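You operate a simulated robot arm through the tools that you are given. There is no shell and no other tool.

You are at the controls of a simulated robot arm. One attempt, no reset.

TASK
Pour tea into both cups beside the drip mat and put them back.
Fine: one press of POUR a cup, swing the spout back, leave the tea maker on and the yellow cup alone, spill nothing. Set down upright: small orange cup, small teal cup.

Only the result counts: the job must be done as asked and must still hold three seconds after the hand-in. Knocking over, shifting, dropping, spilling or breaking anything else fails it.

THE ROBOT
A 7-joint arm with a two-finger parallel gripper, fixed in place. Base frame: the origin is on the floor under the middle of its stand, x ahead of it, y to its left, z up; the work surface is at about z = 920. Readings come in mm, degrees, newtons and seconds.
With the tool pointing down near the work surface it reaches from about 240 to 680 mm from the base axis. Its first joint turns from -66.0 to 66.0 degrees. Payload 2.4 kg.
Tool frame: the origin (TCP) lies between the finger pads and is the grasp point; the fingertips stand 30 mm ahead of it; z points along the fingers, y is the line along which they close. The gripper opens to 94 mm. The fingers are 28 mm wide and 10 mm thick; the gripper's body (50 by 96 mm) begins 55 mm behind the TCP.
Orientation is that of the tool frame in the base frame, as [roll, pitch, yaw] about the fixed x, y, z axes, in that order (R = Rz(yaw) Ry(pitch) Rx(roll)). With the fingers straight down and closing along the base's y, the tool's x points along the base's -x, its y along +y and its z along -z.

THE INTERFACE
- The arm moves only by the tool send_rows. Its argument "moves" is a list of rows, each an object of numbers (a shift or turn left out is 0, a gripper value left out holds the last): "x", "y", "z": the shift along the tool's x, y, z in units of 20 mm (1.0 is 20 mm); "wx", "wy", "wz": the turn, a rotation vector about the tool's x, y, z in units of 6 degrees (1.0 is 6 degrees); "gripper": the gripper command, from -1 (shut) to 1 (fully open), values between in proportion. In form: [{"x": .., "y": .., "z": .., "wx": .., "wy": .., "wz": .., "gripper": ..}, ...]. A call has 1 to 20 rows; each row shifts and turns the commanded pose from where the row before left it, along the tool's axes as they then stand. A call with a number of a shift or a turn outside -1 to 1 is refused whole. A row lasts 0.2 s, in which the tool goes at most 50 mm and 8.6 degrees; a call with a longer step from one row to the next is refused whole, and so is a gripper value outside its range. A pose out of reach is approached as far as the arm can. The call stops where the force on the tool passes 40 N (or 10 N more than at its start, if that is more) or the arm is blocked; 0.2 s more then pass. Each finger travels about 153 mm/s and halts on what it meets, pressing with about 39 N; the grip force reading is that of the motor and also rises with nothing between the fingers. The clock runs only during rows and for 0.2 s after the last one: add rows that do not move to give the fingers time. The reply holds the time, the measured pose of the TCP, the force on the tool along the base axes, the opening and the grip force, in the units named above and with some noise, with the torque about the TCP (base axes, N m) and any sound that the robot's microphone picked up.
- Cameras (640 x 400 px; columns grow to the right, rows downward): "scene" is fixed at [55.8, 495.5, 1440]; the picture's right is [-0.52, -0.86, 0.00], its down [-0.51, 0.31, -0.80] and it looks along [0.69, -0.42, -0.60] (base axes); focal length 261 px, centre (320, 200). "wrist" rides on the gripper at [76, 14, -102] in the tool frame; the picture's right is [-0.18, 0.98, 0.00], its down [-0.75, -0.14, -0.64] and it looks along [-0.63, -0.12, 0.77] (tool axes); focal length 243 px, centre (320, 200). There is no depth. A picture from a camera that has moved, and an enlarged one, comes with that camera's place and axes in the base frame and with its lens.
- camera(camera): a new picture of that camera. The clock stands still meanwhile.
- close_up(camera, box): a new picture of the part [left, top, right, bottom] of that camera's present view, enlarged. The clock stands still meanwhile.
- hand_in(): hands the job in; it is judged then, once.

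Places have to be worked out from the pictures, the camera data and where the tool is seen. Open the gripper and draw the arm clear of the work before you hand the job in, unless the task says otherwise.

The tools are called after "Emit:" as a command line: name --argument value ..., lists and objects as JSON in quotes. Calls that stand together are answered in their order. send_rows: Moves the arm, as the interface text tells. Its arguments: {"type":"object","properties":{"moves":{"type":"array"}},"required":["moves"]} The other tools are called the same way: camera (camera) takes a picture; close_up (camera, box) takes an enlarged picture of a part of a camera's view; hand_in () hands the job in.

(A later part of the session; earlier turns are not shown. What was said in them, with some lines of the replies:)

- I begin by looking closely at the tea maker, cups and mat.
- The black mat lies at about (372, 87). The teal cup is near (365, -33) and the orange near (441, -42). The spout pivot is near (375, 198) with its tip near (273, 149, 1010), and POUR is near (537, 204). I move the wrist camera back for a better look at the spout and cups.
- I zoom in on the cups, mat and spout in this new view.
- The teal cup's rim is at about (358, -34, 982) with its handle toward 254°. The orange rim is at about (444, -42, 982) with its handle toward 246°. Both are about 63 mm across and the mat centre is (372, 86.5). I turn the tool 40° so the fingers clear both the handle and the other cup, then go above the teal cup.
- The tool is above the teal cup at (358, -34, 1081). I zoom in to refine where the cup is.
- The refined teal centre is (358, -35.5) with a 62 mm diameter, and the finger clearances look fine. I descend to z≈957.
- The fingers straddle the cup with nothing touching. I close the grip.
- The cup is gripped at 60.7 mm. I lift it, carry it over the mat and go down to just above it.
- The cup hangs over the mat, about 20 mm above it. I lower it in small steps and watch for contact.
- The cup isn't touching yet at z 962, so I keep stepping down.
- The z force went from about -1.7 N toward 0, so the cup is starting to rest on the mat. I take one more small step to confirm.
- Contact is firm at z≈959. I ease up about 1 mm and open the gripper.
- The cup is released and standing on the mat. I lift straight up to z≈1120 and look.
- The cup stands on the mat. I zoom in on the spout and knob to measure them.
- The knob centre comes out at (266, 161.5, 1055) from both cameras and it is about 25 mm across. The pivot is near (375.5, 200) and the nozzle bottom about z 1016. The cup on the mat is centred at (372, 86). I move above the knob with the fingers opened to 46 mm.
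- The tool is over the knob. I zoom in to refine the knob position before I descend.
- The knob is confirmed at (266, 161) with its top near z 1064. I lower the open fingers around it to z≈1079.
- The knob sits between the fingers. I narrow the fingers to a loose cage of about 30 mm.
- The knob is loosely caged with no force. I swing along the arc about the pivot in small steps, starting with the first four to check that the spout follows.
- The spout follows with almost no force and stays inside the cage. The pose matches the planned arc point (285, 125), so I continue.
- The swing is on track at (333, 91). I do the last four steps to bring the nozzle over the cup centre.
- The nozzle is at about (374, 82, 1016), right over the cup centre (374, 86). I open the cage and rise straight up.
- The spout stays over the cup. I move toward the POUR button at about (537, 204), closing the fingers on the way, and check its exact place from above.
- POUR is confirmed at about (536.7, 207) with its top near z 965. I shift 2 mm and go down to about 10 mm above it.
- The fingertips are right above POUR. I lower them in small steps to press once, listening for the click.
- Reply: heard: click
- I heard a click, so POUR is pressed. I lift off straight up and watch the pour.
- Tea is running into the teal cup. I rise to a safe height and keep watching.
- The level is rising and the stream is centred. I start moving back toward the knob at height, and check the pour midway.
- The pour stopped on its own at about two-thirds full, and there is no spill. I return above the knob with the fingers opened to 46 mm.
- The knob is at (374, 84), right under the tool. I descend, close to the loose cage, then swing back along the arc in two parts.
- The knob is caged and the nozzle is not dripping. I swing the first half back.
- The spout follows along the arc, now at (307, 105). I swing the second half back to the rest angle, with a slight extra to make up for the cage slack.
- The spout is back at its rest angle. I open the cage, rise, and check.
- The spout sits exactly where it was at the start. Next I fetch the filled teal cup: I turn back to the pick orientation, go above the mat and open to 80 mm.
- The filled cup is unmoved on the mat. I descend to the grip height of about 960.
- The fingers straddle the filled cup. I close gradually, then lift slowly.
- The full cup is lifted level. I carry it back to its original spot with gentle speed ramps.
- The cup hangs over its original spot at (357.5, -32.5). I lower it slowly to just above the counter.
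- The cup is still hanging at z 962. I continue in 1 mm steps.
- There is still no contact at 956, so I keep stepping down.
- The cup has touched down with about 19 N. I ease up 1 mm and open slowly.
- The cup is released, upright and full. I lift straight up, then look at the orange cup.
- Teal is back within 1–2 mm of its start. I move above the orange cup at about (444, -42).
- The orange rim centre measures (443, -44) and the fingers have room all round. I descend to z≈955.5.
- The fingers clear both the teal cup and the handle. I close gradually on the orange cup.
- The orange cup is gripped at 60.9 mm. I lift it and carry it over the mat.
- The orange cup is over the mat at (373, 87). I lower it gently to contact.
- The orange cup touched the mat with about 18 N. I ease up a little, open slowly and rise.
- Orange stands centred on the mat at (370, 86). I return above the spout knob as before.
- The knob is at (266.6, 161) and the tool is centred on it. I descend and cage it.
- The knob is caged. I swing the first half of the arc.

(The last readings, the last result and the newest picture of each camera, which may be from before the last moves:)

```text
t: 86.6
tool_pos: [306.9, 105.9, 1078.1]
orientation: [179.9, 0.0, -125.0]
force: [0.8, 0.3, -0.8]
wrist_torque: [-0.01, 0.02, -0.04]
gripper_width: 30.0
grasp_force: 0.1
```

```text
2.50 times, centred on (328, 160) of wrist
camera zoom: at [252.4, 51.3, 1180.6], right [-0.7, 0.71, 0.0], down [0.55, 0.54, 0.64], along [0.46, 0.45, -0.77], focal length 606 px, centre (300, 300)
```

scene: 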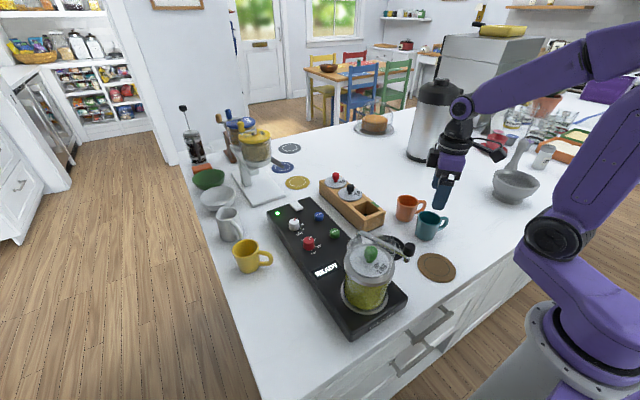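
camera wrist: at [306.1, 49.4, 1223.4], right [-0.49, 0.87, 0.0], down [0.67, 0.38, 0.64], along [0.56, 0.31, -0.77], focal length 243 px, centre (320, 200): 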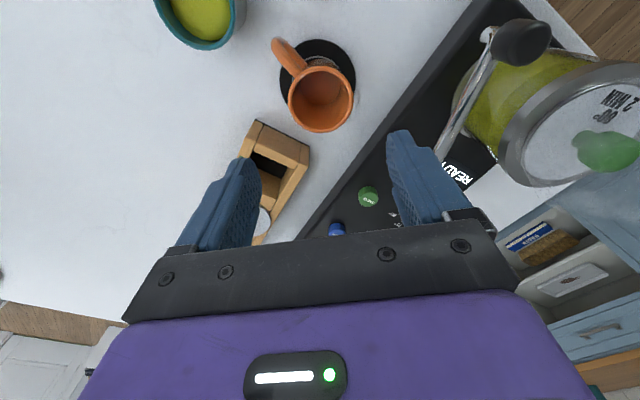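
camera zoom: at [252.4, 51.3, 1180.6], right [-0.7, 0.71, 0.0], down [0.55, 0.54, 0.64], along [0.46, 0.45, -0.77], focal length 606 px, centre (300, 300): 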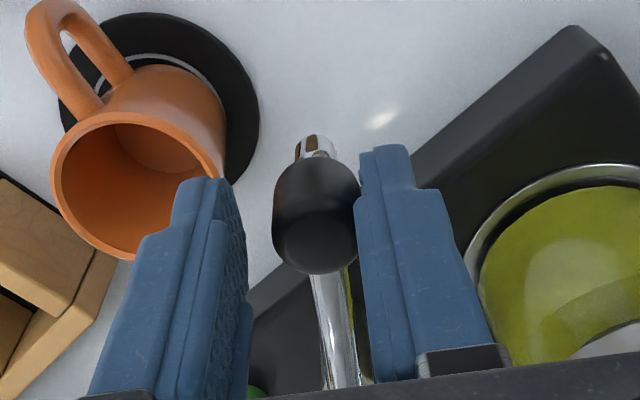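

The spout follows, pushed by the trailing finger. I finish the swing over the cup.

Emit:
send_rows --moves '[{"x": -0.0148, "y": -0.499, "wz": -0.476}, {"x": -0.0326, "y": -0.498, "wz": -0.476}, {"x": -0.05, "y": -0.497, "wz": -0.476}, {"x": -0.068, "y": -0.495, "wz": -0.476}, {"x": -0.0854, "y": -0.492, "wz": -0.476}, {"x": -0.103, "y": -0.489, "wz": -0.476}, {"x": -0.12, "y": -0.485, "wz": -0.476}, {}]'

Emit:
close_up --camera "wrist" --box '[200, 80, 456, 240]'

Emit:
close_up --camera "scene" --box '[340, 190, 440, 270]'

```text
t: 88.4
tool_pos: [372.3, 83.2, 1078.8]
orientation: [180.0, 0.1, -104.8]
force: [-0.1, -0.2, 0.0]
wrist_torque: [0.02, -0.01, -0.02]
gripper_width: 29.8
grasp_force: 0.1
```

```text
2.50 times, centred on (328, 160) of wrist
camera zoom: at [338.8, 13.6, 1180.8], right [-0.9, 0.43, 0.0], down [0.33, 0.69, 0.64], along [0.28, 0.58, -0.77], focal length 606 px, centre (300, 300)
```

zoom: 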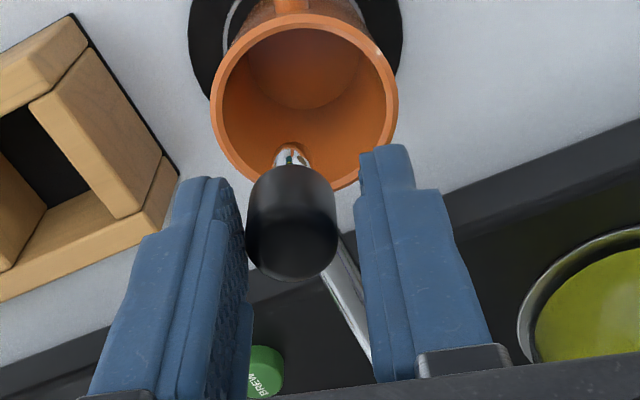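

```text
5.00 times, centred on (390, 230) of scene
camera zoom: at [55.8, 495.5, 1440.0], right [-0.52, -0.86, 0.0], down [-0.51, 0.31, -0.8], along [0.69, -0.42, -0.6], focal length 1303 px, centre (-30, 50)
```

zoom: 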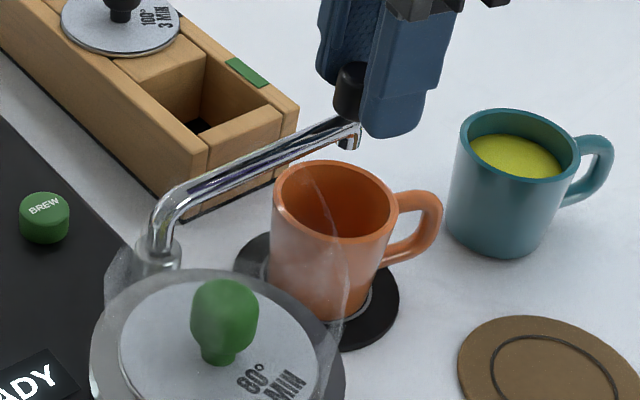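

The nozzle is over the orange cup in the same place as before. I open, rise and move to POUR.

Emit:
send_rows --moves '[{"gripper": -0.02}, {}, {"z": -0.5}, {"z": -1}, {"z": -1}, {"z": -1}, {"z": -1}, {"x": -0.887, "y": -0.709}, {"x": -0.887, "y": -0.709}, {"x": -0.887, "y": -0.709}, {"x": -0.887, "y": -0.709, "gripper": -1}, {"x": -0.887, "y": -0.709, "z": 0.7}, {"x": -0.887, "y": -0.709, "z": 0.7}, {"x": -0.887, "y": -0.709, "z": 0.7}, {"x": -0.887, "y": -0.709, "z": 0.7}, {"x": -0.887, "y": -0.709, "z": 0.7}, {}]'

Emit:
camera --camera "wrist"

Emit:
close_up --camera "scene" --box '[340, 190, 440, 270]'

```text
t: 92.0
tool_pos: [536.6, 205.1, 1098.4]
orientation: [-179.9, 0.0, -105.1]
force: [0.5, 0.2, 1.2]
wrist_torque: [-0.02, 0.03, -0.01]
gripper_width: 0.0
grasp_force: 33.0
```

```text
taken
camera wrist: at [503.7, 135.0, 1200.9], right [-0.9, 0.43, 0.0], down [0.33, 0.69, 0.64], along [0.28, 0.58, -0.77], focal length 243 px, centre (320, 200)
```

wrist: 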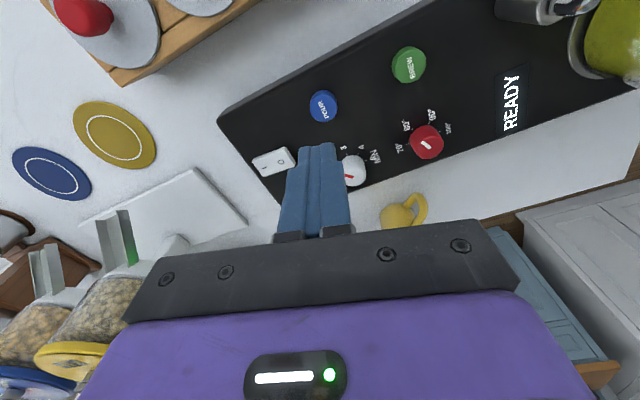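

```text
5.00 times, centred on (390, 230) of scene
camera zoom: at [55.8, 495.5, 1440.0], right [-0.52, -0.86, 0.0], down [-0.51, 0.31, -0.8], along [0.69, -0.42, -0.6], focal length 1303 px, centre (-30, 50)
```

zoom: 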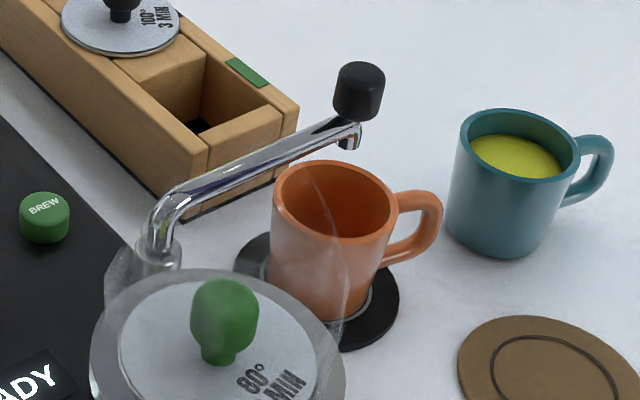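

This is the same pose as the first time, and the spout is correctly over the orange cup. I descend to just above POUR.

Emit:
send_rows --moves '[{"x": -0.02, "y": 0.08, "z": 0.9}, {"z": 0.9}, {"z": 0.9}, {"z": 0.9}, {"z": 0.6}, {"z": 0.3}, {"z": 0.25}, {"z": 0.25}, {}]'

Emit:
close_up --camera "wrist" --box '[220, 60, 420, 240]'

```text
t: 94.0
tool_pos: [534.3, 206.2, 998.4]
orientation: [-180.0, 0.1, -104.9]
force: [0.5, -0.2, 3.2]
wrist_torque: [0.0, 0.0, 0.02]
gripper_width: 0.0
grasp_force: 32.9
heard: click
```

```text
2.22 times, centred on (320, 150) of wrist
camera zoom: at [501.5, 135.7, 1100.8], right [-0.9, 0.43, 0.0], down [0.33, 0.69, 0.64], along [0.28, 0.58, -0.77], focal length 539 px, centre (320, 311)
```

zoom: 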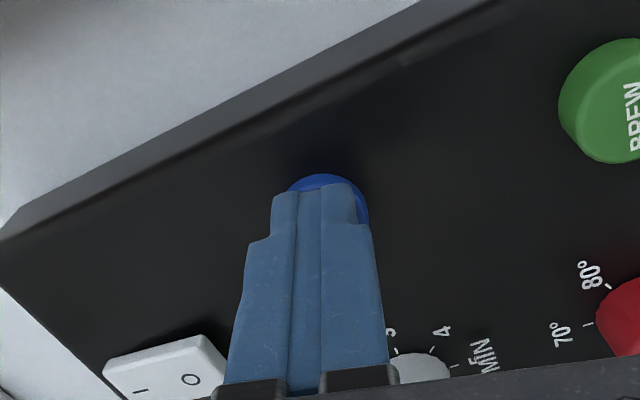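

The click has already come, so POUR was pressed once. I lift straight off and watch the pour.

Emit:
send_rows --moves '[{"z": -0.5}, {"z": -1}, {"z": -1}]'

Emit:
close_up --camera "scene" --box '[330, 190, 450, 290]'

```text
t: 94.8
tool_pos: [534.9, 205.4, 1048.7]
orientation: [-180.0, 0.0, -104.9]
force: [-0.3, 0.1, 0.0]
wrist_torque: [0.02, 0.0, 0.0]
gripper_width: 0.1
grasp_force: 32.9
```

```text
4.00 times, centred on (390, 240) of scene
camera zoom: at [55.8, 495.5, 1440.0], right [-0.52, -0.86, 0.0], down [-0.51, 0.31, -0.8], along [0.69, -0.42, -0.6], focal length 1042 px, centre (40, 40)
```

zoom: 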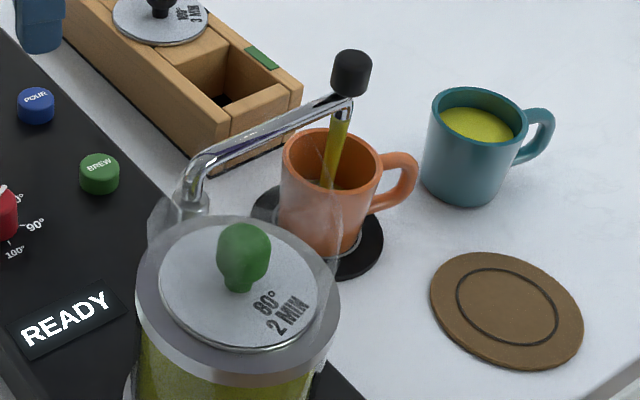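

Tea is running into the orange cup. I rise and wait for it to finish.

Emit:
send_rows --moves '[{"z": -1}, {"z": -1}, {"z": -1}, {"z": -1}, {"z": -1}, {"z": -1}, {}, {}, {}, {}]'

Emit:
close_up --camera "scene" --box '[330, 190, 450, 290]'

```text
t: 97.0
tool_pos: [534.6, 204.3, 1169.2]
orientation: [-179.9, 0.0, -105.0]
force: [-0.7, -0.4, 0.3]
wrist_torque: [0.02, 0.02, 0.01]
gripper_width: 0.2
grasp_force: 33.5
```

```text
4.00 times, centred on (390, 240) of scene
camera zoom: at [55.8, 495.5, 1440.0], right [-0.52, -0.86, 0.0], down [-0.51, 0.31, -0.8], along [0.69, -0.42, -0.6], focal length 1042 px, centre (40, 40)
```

zoom: 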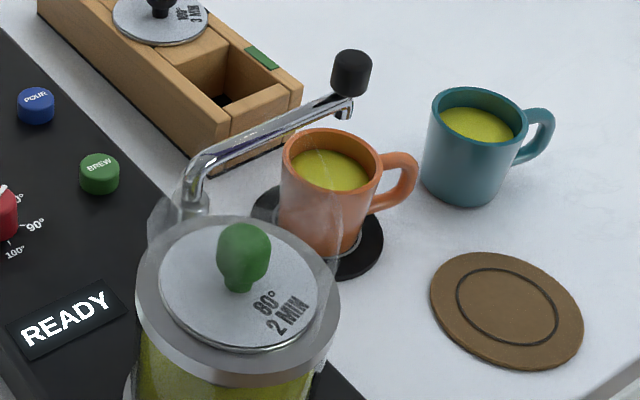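

The pour is done with no spill. I return above the knob with the fingers at 46 mm.

Emit:
send_rows --moves '[{"x": 0.883, "y": 0.691, "gripper": -0.02}, {"x": 0.883, "y": 0.691}, {"x": 0.883, "y": 0.691}, {"x": 0.883, "y": 0.691}, {"x": 0.883, "y": 0.691}, {"x": 0.883, "y": 0.691}, {"x": 0.883, "y": 0.691}, {"x": 0.883, "y": 0.691}, {"x": 0.883, "y": 0.691}, {}]'

Emit:
close_up --camera "wrist" --box '[220, 40, 420, 200]'

```text
t: 99.2
tool_pos: [371.9, 84.4, 1169.6]
orientation: [180.0, 0.0, -105.0]
force: [-0.9, 0.1, 0.1]
wrist_torque: [0.0, 0.0, 0.02]
gripper_width: 45.8
grasp_force: 0.0
```

```text
2.50 times, centred on (320, 120) of wrist
camera zoom: at [340.0, 13.7, 1271.4], right [-0.9, 0.43, 0.0], down [0.33, 0.69, 0.64], along [0.28, 0.58, -0.77], focal length 606 px, centre (320, 400)
```

zoom: 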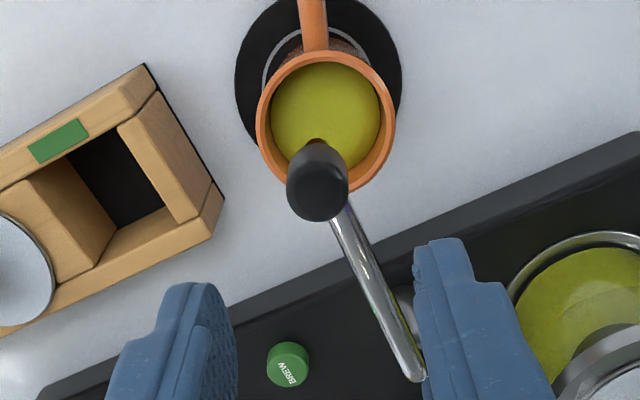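

The view matches the earlier approach. I descend around the knob and cage it.

Emit:
send_rows --moves '[{"z": 0.9}, {"z": 0.9}, {"z": 0.9}, {"z": 0.9}, {"z": 0.6}, {"z": 0.4}, {}, {"gripper": -0.36}, {}, {}]'

Emit:
close_up --camera "wrist" --box '[220, 80, 412, 240]'

```text
t: 101.4
tool_pos: [374.4, 84.3, 1076.8]
orientation: [-180.0, 0.0, -105.0]
force: [0.5, 0.6, 0.3]
wrist_torque: [0.01, 0.01, 0.0]
gripper_width: 30.1
grasp_force: 0.0
```

```text
2.50 times, centred on (316, 160) of wrist
camera zoom: at [341.0, 14.5, 1178.3], right [-0.9, 0.43, 0.0], down [0.33, 0.69, 0.64], along [0.28, 0.58, -0.77], focal length 606 px, centre (330, 300)
```

zoom: 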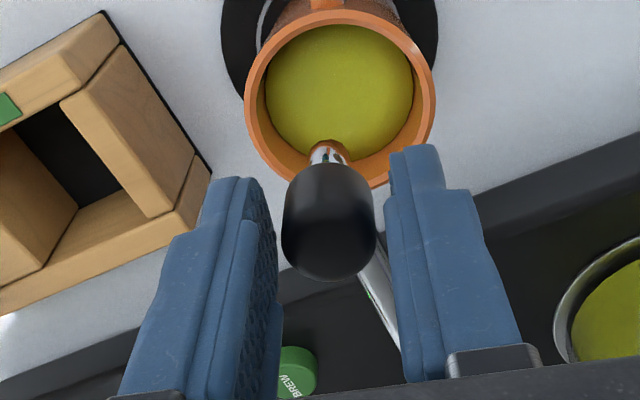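

The knob is caged and there is no drip. I swing the spout back along the arc to mid-way.

Emit:
send_rows --moves '[{"x": 0.0958, "y": 0.49, "wz": 0.476}, {"x": 0.0784, "y": 0.493, "wz": 0.476}, {"x": 0.0608, "y": 0.496, "wz": 0.476}, {"x": 0.0431, "y": 0.4977, "wz": 0.476}, {"x": 0.0254, "y": 0.4989, "wz": 0.476}, {"x": 0.0077, "y": 0.4995, "wz": 0.476}, {"x": -0.0101, "y": 0.4994, "wz": 0.476}, {}]'

Emit:
close_up --camera "wrist" --box '[200, 80, 456, 240]'

```text
t: 103.2
tool_pos: [309.9, 106.9, 1075.8]
orientation: [-180.0, -0.1, -125.0]
force: [-0.1, -0.8, 0.8]
wrist_torque: [0.01, 0.02, 0.02]
gripper_width: 30.2
grasp_force: 0.2
```

```text
2.50 times, centred on (328, 160) of wrist
camera zoom: at [253.1, 52.1, 1178.5], right [-0.7, 0.72, 0.0], down [0.55, 0.54, 0.64], along [0.46, 0.45, -0.77], focal length 606 px, centre (300, 300)
```

zoom: 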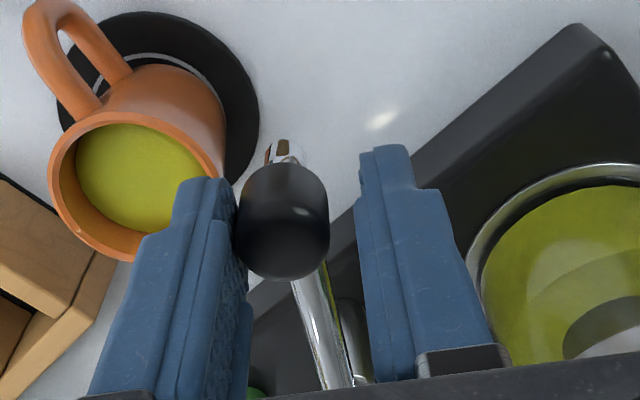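

The spout follows. I finish the swing to the rest position.

Emit:
send_rows --moves '[{"x": -0.0278, "y": 0.4988, "wz": 0.476}, {"x": -0.0455, "y": 0.4974, "wz": 0.476}, {"x": -0.0632, "y": 0.4955, "wz": 0.476}, {"x": -0.0807, "y": 0.493, "wz": 0.476}, {"x": -0.0982, "y": 0.4898, "wz": 0.476}, {"x": -0.1155, "y": 0.486, "wz": 0.476}, {"x": -0.1327, "y": 0.4815, "wz": 0.476}, {"x": -0.03, "y": 0.12}, {}]'

Emit:
close_up --camera "wrist" --box '[200, 80, 456, 240]'

```text
t: 105.2
tool_pos: [265.0, 164.0, 1076.4]
orientation: [-179.9, 0.0, -145.1]
force: [0.3, -0.7, -0.6]
wrist_torque: [0.02, 0.0, -0.01]
gripper_width: 30.1
grasp_force: 0.0
```

```text
2.50 times, centred on (328, 160) of wrist
camera zoom: at [195.4, 131.2, 1178.5], right [-0.41, 0.91, 0.0], down [0.7, 0.32, 0.64], along [0.59, 0.26, -0.77], focal length 606 px, centre (300, 300)
```

zoom: 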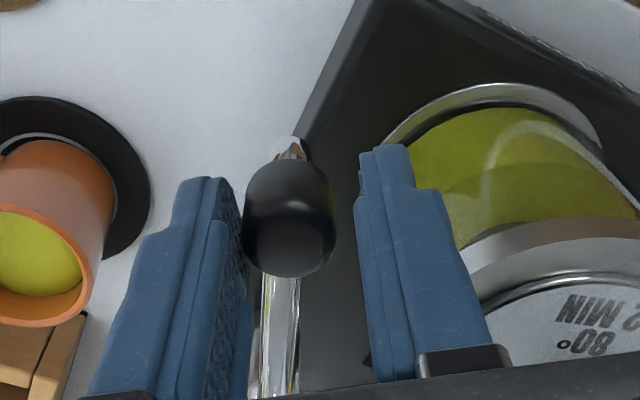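

The spout is back at rest. I open, rise and check.

Emit:
send_rows --moves '[{"gripper": -0.02}, {}, {"z": -0.5}, {"z": -1}, {"z": -1}, {"z": -1}, {"z": -1}, {}]'

Emit:
close_up --camera "scene" --box '[330, 190, 450, 290]'

```text
t: 107.0
tool_pos: [266.4, 162.1, 1166.0]
orientation: [179.9, 0.0, -145.0]
force: [-0.3, 0.4, 0.3]
wrist_torque: [-0.01, 0.0, -0.04]
gripper_width: 45.9
grasp_force: 0.0
```

```text
4.00 times, centred on (390, 240) of scene
camera zoom: at [55.8, 495.5, 1440.0], right [-0.52, -0.86, 0.0], down [-0.51, 0.31, -0.8], along [0.69, -0.42, -0.6], focal length 1042 px, centre (40, 40)
```

zoom: 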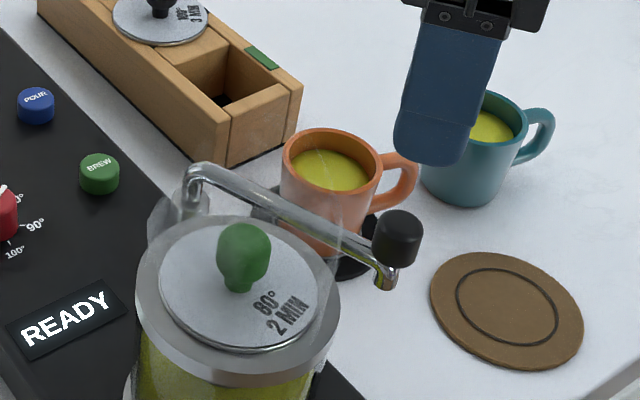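

The spout is back at its rest position. I go over the mat to fetch the filled orange cup.

Emit:
send_rows --moves '[{"wz": -0.83}, {"x": -0.21, "y": -0.7925}, {"x": -0.21, "y": -0.7925}, {"x": -0.21, "y": -0.7925}, {"x": -0.21, "y": -0.7925, "gripper": 0.7}, {"x": -0.21, "y": -0.7925}, {"x": -0.21, "y": -0.7925}, {"x": -0.21, "y": -0.7925}, {"x": -0.21, "y": -0.7925}, {"z": 0.8}, {"z": 0.8}, {"z": 0.7}, {}]'

Emit:
close_up --camera "wrist" --box '[220, 20, 420, 180]'

```text
t: 109.8
tool_pos: [372.9, 88.2, 1120.5]
orientation: [-180.0, 0.0, -140.0]
force: [0.0, -0.3, 0.5]
wrist_torque: [-0.01, 0.0, -0.02]
gripper_width: 79.8
grasp_force: 0.2
```

```text
2.50 times, centred on (320, 100) of wrist
camera zoom: at [305.7, 50.6, 1222.4], right [-0.49, 0.87, 0.0], down [0.67, 0.38, 0.64], along [0.56, 0.31, -0.77], focal length 606 px, centre (320, 450)
```

zoom: 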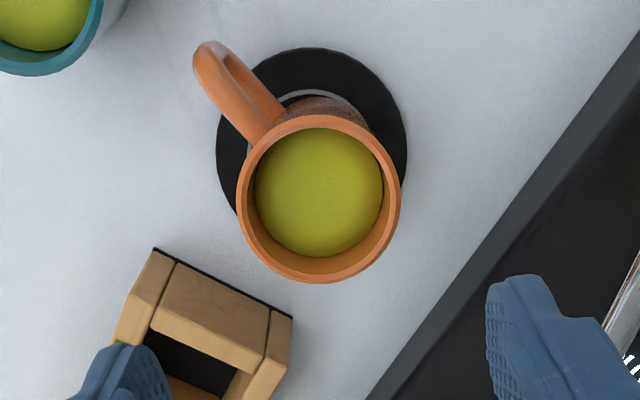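

The cup is centred between the fingers. I descend to z≈960 and grip gradually.

Emit:
send_rows --moves '[{"z": 0.95}, {"z": 0.95}, {"z": 0.95}, {"z": 0.95}, {"z": 0.95}, {"z": 0.95}, {"z": 0.85}, {"z": 0.7}, {"z": 0.5}, {"z": 0.25}, {}]'

Emit:
close_up --camera "wrist" --box '[180, 40, 440, 240]'

```text
t: 112.2
tool_pos: [373.3, 87.4, 957.9]
orientation: [-180.0, 0.0, -140.1]
force: [0.7, -0.6, 0.6]
wrist_torque: [-0.01, 0.0, -0.01]
gripper_width: 80.1
grasp_force: 0.1
```

```text
2.00 times, centred on (310, 140) of wrist
camera zoom: at [305.8, 49.6, 1061.1], right [-0.49, 0.87, 0.0], down [0.67, 0.38, 0.64], along [0.56, 0.31, -0.77], focal length 485 px, centre (340, 320)
```

zoom: 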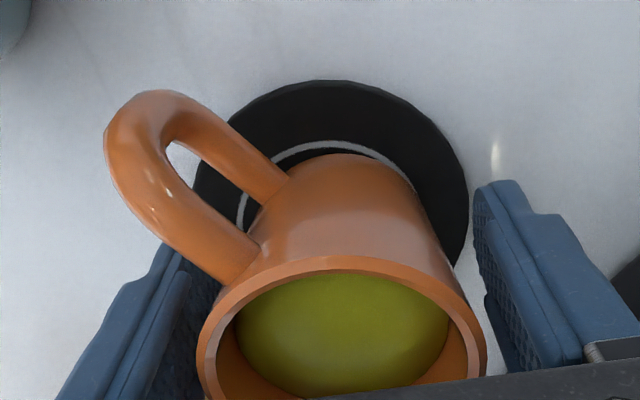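

The fingers are well placed. I close gradually and lift slowly.

Emit:
send_rows --moves '[{"gripper": 0.5}, {"gripper": 0.4}, {"gripper": 0.34}, {"gripper": 0.31}, {"gripper": -1}, {}, {}]'

Emit:
send_rows --moves '[{"z": -0.1}, {"z": -0.2}, {"z": -0.35}, {"z": -0.45}, {"z": -0.5}, {"z": -0.5}, {"z": -0.5}, {"z": -0.4}, {"z": -0.25}, {"z": -0.1}, {}]'

Emit:
camera --camera "wrist"

```text
t: 113.8
tool_pos: [373.6, 87.7, 959.3]
orientation: [180.0, -0.1, -139.9]
force: [-1.1, 0.1, 0.7]
wrist_torque: [-0.01, 0.01, -0.01]
gripper_width: 61.3
grasp_force: 39.6
```

```text
t: 116.2
tool_pos: [372.1, 87.0, 1028.2]
orientation: [-180.0, 0.1, -139.9]
force: [0.9, 0.2, -2.7]
wrist_torque: [-0.01, 0.02, 0.01]
gripper_width: 61.3
grasp_force: 38.7
```

```text
taken
camera wrist: at [305.9, 49.7, 1130.1], right [-0.49, 0.87, 0.0], down [0.67, 0.38, 0.64], along [0.56, 0.31, -0.77], focal length 243 px, centre (320, 200)
```

wrist: 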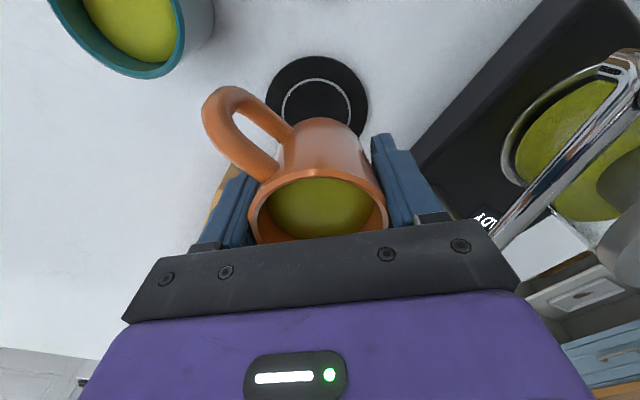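

The cup is lifted and level at z≈1028. I carry it back to (443, -44) with gentle ramps.

Emit:
send_rows --moves '[{"x": 0.03, "y": -0.14}, {"x": 0.06, "y": -0.28}, {"x": 0.089, "y": -0.419}, {"x": 0.119, "y": -0.559}, {"x": 0.119, "y": -0.559}, {"x": 0.119, "y": -0.559}, {"x": 0.119, "y": -0.559}, {"x": 0.119, "y": -0.559}, {"x": 0.119, "y": -0.559}, {"x": 0.119, "y": -0.559}, {"x": 0.119, "y": -0.559}, {"x": 0.119, "y": -0.559}, {"x": 0.119, "y": -0.559}, {"x": 0.089, "y": -0.419}, {"x": 0.06, "y": -0.28}, {"x": 0.03, "y": -0.14}, {}, {}]'

Emit:
camera --camera "wrist"

Emit:
close_up --camera "scene" --box '[360, 150, 500, 250]'

```text
t: 120.0
tool_pos: [441.9, -44.0, 1027.5]
orientation: [-179.9, 0.0, -140.1]
force: [0.3, 0.0, -2.8]
wrist_torque: [0.0, -0.02, 0.0]
gripper_width: 61.0
grasp_force: 39.1
```

```text
taken
camera wrist: at [375.2, -82.2, 1129.1], right [-0.49, 0.87, 0.0], down [0.67, 0.38, 0.64], along [0.56, 0.31, -0.77], focal length 243 px, centre (320, 200)
```

wrist: 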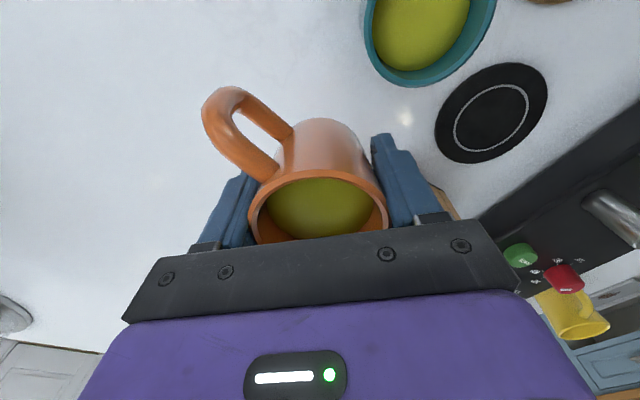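

```text
4.00 times, centred on (430, 200) of scene
camera zoom: at [55.8, 495.5, 1440.0], right [-0.52, -0.86, 0.0], down [-0.51, 0.31, -0.8], along [0.69, -0.42, -0.6], focal length 1042 px, centre (-120, 200)
```

zoom: 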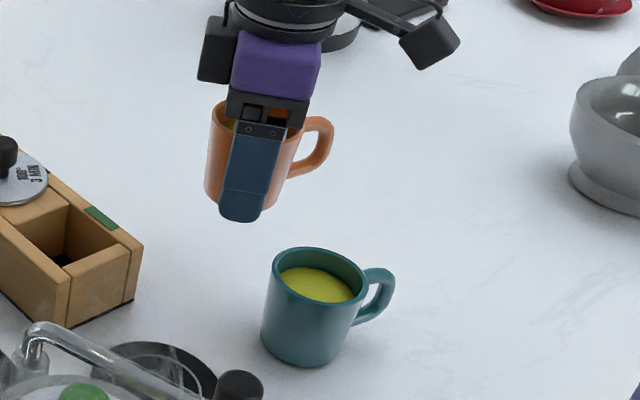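

The cup is over its spot at (442.5, -44). I lower it slowly.

Emit:
send_rows --moves '[{"z": 0.1}, {"z": 0.25}, {"z": 0.4}, {"z": 0.5}, {"z": 0.5}, {"z": 0.5}, {"z": 0.4}, {"z": 0.3}, {"z": 0.2}, {"z": 0.1}, {"z": 0.08}, {}]'

Emit:
send_rows --moves '[{"z": 0.06}, {}]'

```text
t: 122.6
tool_pos: [443.3, -44.2, 960.5]
orientation: [179.9, 0.0, -140.0]
force: [-0.4, -0.9, -2.4]
wrist_torque: [0.01, -0.01, -0.02]
gripper_width: 61.1
grasp_force: 39.5
```

```text
t: 123.2
tool_pos: [443.6, -44.0, 959.3]
orientation: [179.9, 0.0, -139.9]
force: [-0.4, 0.2, -2.6]
wrist_torque: [0.0, -0.01, 0.02]
gripper_width: 61.3
grasp_force: 38.9
```

The cup is still hanging freely, so I step down in 1 mm steps.

Emit:
send_rows --moves '[{"z": 0.06}, {"z": 0.04}, {}]'

Emit:
send_rows --moves '[{"z": 0.04}, {}]'

```text
t: 124.0
tool_pos: [443.1, -44.6, 958.2]
orientation: [179.9, 0.0, -140.0]
force: [-0.7, -0.2, -2.0]
wrist_torque: [0.03, 0.01, 0.0]
gripper_width: 61.2
grasp_force: 39.2
```

```text
t: 124.6
tool_pos: [442.9, -43.8, 958.1]
orientation: [-179.9, 0.0, -140.1]
force: [-0.6, 0.3, -2.1]
wrist_torque: [0.02, 0.01, -0.04]
gripper_width: 61.0
grasp_force: 39.2
```

There is still no contact. I keep going with 1 mm steps.

Emit:
send_rows --moves '[{"z": 0.05}, {}]'

Emit:
send_rows --moves '[{"z": 0.04}, {}]'

```text
t: 125.2
tool_pos: [443.1, -41.9, 955.6]
orientation: [180.0, 0.1, -140.0]
force: [0.5, -0.4, -2.4]
wrist_torque: [-0.01, -0.02, 0.03]
gripper_width: 61.0
grasp_force: 39.4
```

```text
t: 125.8
tool_pos: [442.9, -44.4, 954.8]
orientation: [-180.0, 0.0, -140.0]
force: [-0.8, -0.4, -1.8]
wrist_torque: [0.01, 0.03, 0.03]
gripper_width: 61.1
grasp_force: 38.9
```

It is at z≈955 and still hanging. I go a little further.

Emit:
send_rows --moves '[{"z": 0.035}, {}]'

```text
t: 126.4
tool_pos: [441.9, -43.4, 954.9]
orientation: [-180.0, 0.0, -139.9]
force: [0.1, -0.4, -1.5]
wrist_torque: [0.03, -0.04, -0.01]
gripper_width: 61.5
grasp_force: 39.3
```

Emit:
send_rows --moves '[{"z": 0.03}, {}]'

```text
t: 127.0
tool_pos: [443.5, -43.0, 954.4]
orientation: [180.0, 0.1, -140.0]
force: [1.8, -0.6, -1.9]
wrist_torque: [0.0, -0.07, 0.01]
gripper_width: 61.3
grasp_force: 39.4
```

The z reading hasn't changed much and the cup is still unloaded. I continue with small steps.

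Emit:
send_rows --moves '[{"z": 0.03}, {}]'

Emit:
close_up --camera "scene" --box '[380, 160, 480, 245]'

```text
t: 127.6
tool_pos: [442.0, -43.4, 954.1]
orientation: [-179.9, 0.1, -140.1]
force: [0.3, -0.2, 2.2]
wrist_torque: [-0.01, -0.14, -0.01]
gripper_width: 61.2
grasp_force: 39.3
```

```text
4.71 times, centred on (430, 202) of scene
camera zoom: at [55.8, 495.5, 1440.0], right [-0.52, -0.86, 0.0], down [-0.51, 0.31, -0.8], along [0.69, -0.42, -0.6], focal length 1226 px, centre (-198, 188)
```

zoom: 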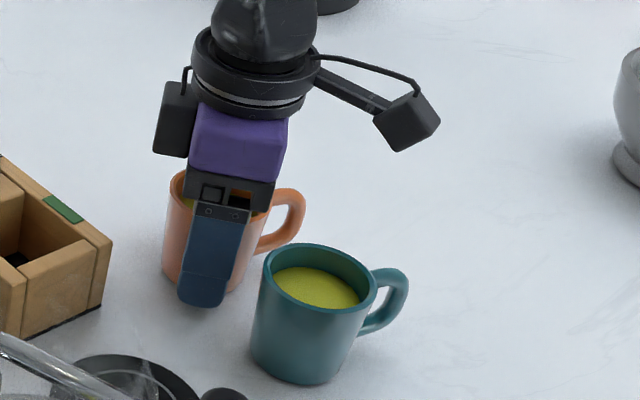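

The force rose from about -2 N to +2 N, so the cup is on the counter. I open slowly and rise.

Emit:
send_rows --moves '[{"z": 0.01}, {}, {"gripper": 0.33}, {"gripper": 0.4}, {"gripper": 0.5}, {"gripper": 0.6}, {"gripper": 0.72}, {}]'

Emit:
close_up --camera "wrist" --box '[140, 60, 440, 260]'

```text
t: 129.4
tool_pos: [442.2, -43.1, 953.2]
orientation: [-179.9, -0.1, -140.0]
force: [0.2, 0.8, -0.3]
wrist_torque: [0.01, 0.0, -0.02]
gripper_width: 80.9
grasp_force: 0.1
```

```text
2.00 times, centred on (290, 160) of wrist
camera zoom: at [375.2, -81.2, 1055.7], right [-0.49, 0.87, 0.0], down [0.67, 0.38, 0.64], along [0.56, 0.31, -0.77], focal length 485 px, centre (380, 280)
```

zoom: 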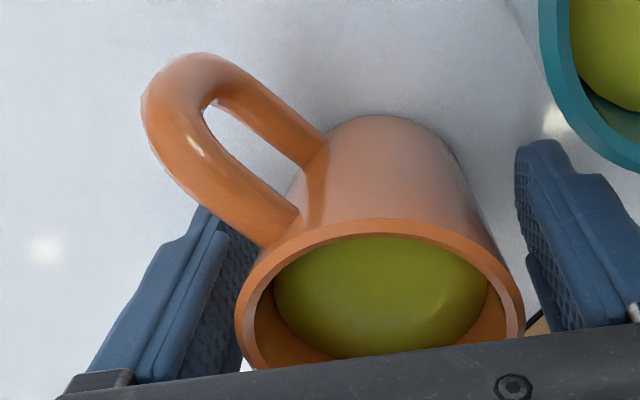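

The orange cup is released, upright and full. I lift straight up and well clear.

Emit:
send_rows --moves '[{"z": -0.3}, {"z": -0.6}, {"z": -0.8}, {"z": -1}, {"z": -1}, {"z": -1}, {"z": -1}, {"z": -1}, {"z": -1}, {"z": -1}, {"z": -1}, {"z": -1}, {"z": -1}, {"z": -1}, {"z": -1}, {}]'

Emit:
camera --camera "wrist"

Emit:
camera --camera "scene"

Emit:
close_up --camera "scene" --box '[380, 185, 460, 245]'

Emit:
close_up --camera "scene" --box '[220, 170, 480, 340]'

```text
t: 132.8
tool_pos: [442.2, -45.0, 1226.0]
orientation: [180.0, 0.0, -140.0]
force: [-0.6, -0.5, -0.9]
wrist_torque: [0.0, 0.01, 0.04]
gripper_width: 81.1
grasp_force: 0.0
```

```text
taken
camera wrist: at [374.8, -82.4, 1327.9], right [-0.49, 0.87, 0.0], down [0.67, 0.38, 0.64], along [0.56, 0.31, -0.77], focal length 243 px, centre (320, 200)
```

wrist: 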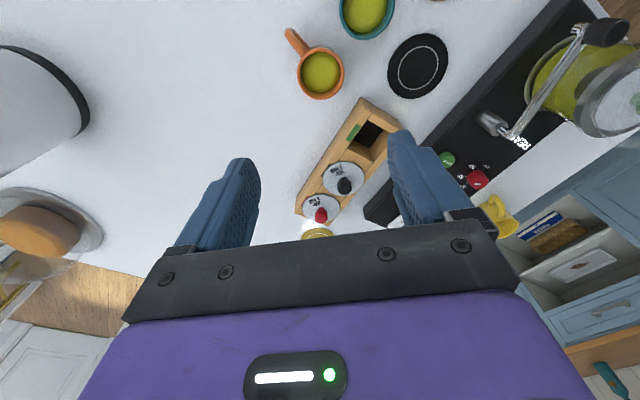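

```text
taken
```

scene: 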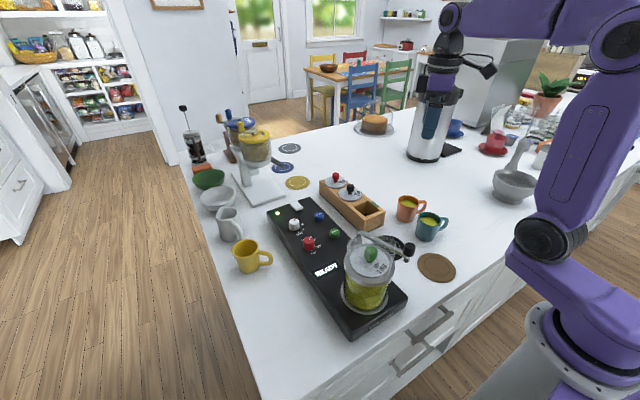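

```text
6.67 times, centred on (420, 215) of scene
camera zoom: at [55.8, 495.5, 1440.0], right [-0.52, -0.86, 0.0], down [-0.51, 0.31, -0.8], along [0.69, -0.42, -0.6], focal length 1738 px, centre (-347, 100)
```

zoom: 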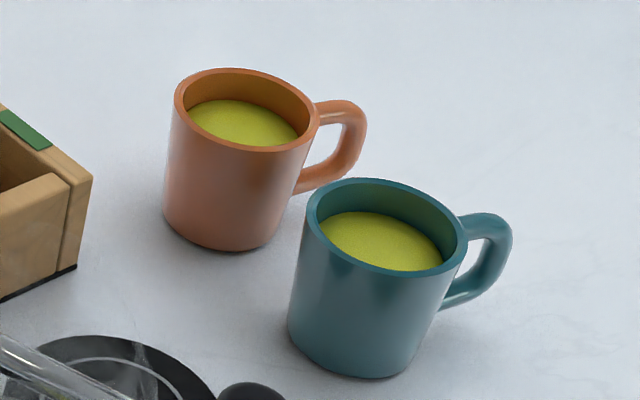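

```text
2.35 times, centred on (350, 255) of scene
camera zoom: at [55.8, 495.5, 1440.0], right [-0.52, -0.86, 0.0], down [-0.51, 0.31, -0.8], along [0.69, -0.42, -0.6], focal length 613 px, centre (249, 71)
```

zoom: 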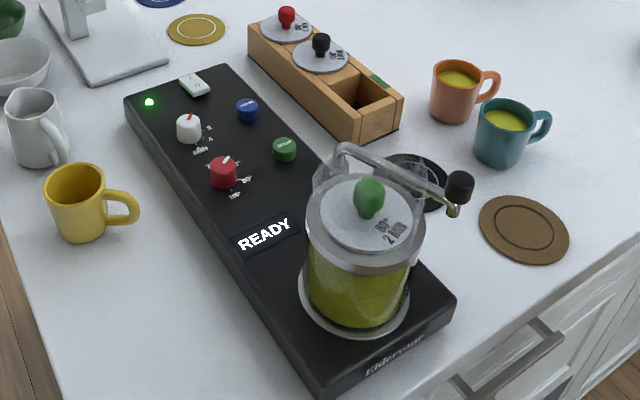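

Both cups are filled and back on their spots, the spout is at rest, the power light is on, and nothing else has moved or spilled. I open the gripper fully and draw up a bit more.

Emit:
send_rows --moves '[{"z": -0.8, "gripper": 1}, {"z": -0.8}, {"z": -0.8}, {}, {}]'

Emit:
close_up --camera "scene" --box '[220, 170, 480, 340]'

```text
t: 134.0
tool_pos: [441.9, -42.4, 1275.7]
orientation: [-180.0, 0.0, -140.1]
force: [0.1, -0.8, -0.3]
wrist_torque: [0.01, 0.02, 0.01]
gripper_width: 93.9
grasp_force: 0.2
```

```text
2.35 times, centred on (350, 255) of scene
camera zoom: at [55.8, 495.5, 1440.0], right [-0.52, -0.86, 0.0], down [-0.51, 0.31, -0.8], along [0.69, -0.42, -0.6], focal length 613 px, centre (249, 71)
```

zoom: 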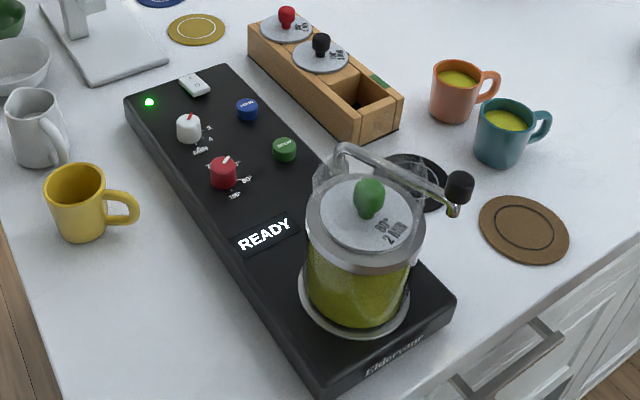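

Everything is settled, the gripper is open and the arm is clear of the work. I hand the job in.

Emit:
hand_in

```text
The job is handed in.
```

Both small cups are filled with tea and stand upright, within about 2–3 mm of where they started. I handed the job in with the gripper open and the arm clear.

- **Pouring:** POUR was pressed once per cup, with one click heard each time. Each pour stopped on its own, leaving the cup about two-thirds full.
- **Spout:** it is swung back to its starting position.
- **Tea maker:** it is still on, with the green light lit and the display showing READY.
- **Everything else:** the last pictures show no spills, and the yellow cup and other items look unmoved.
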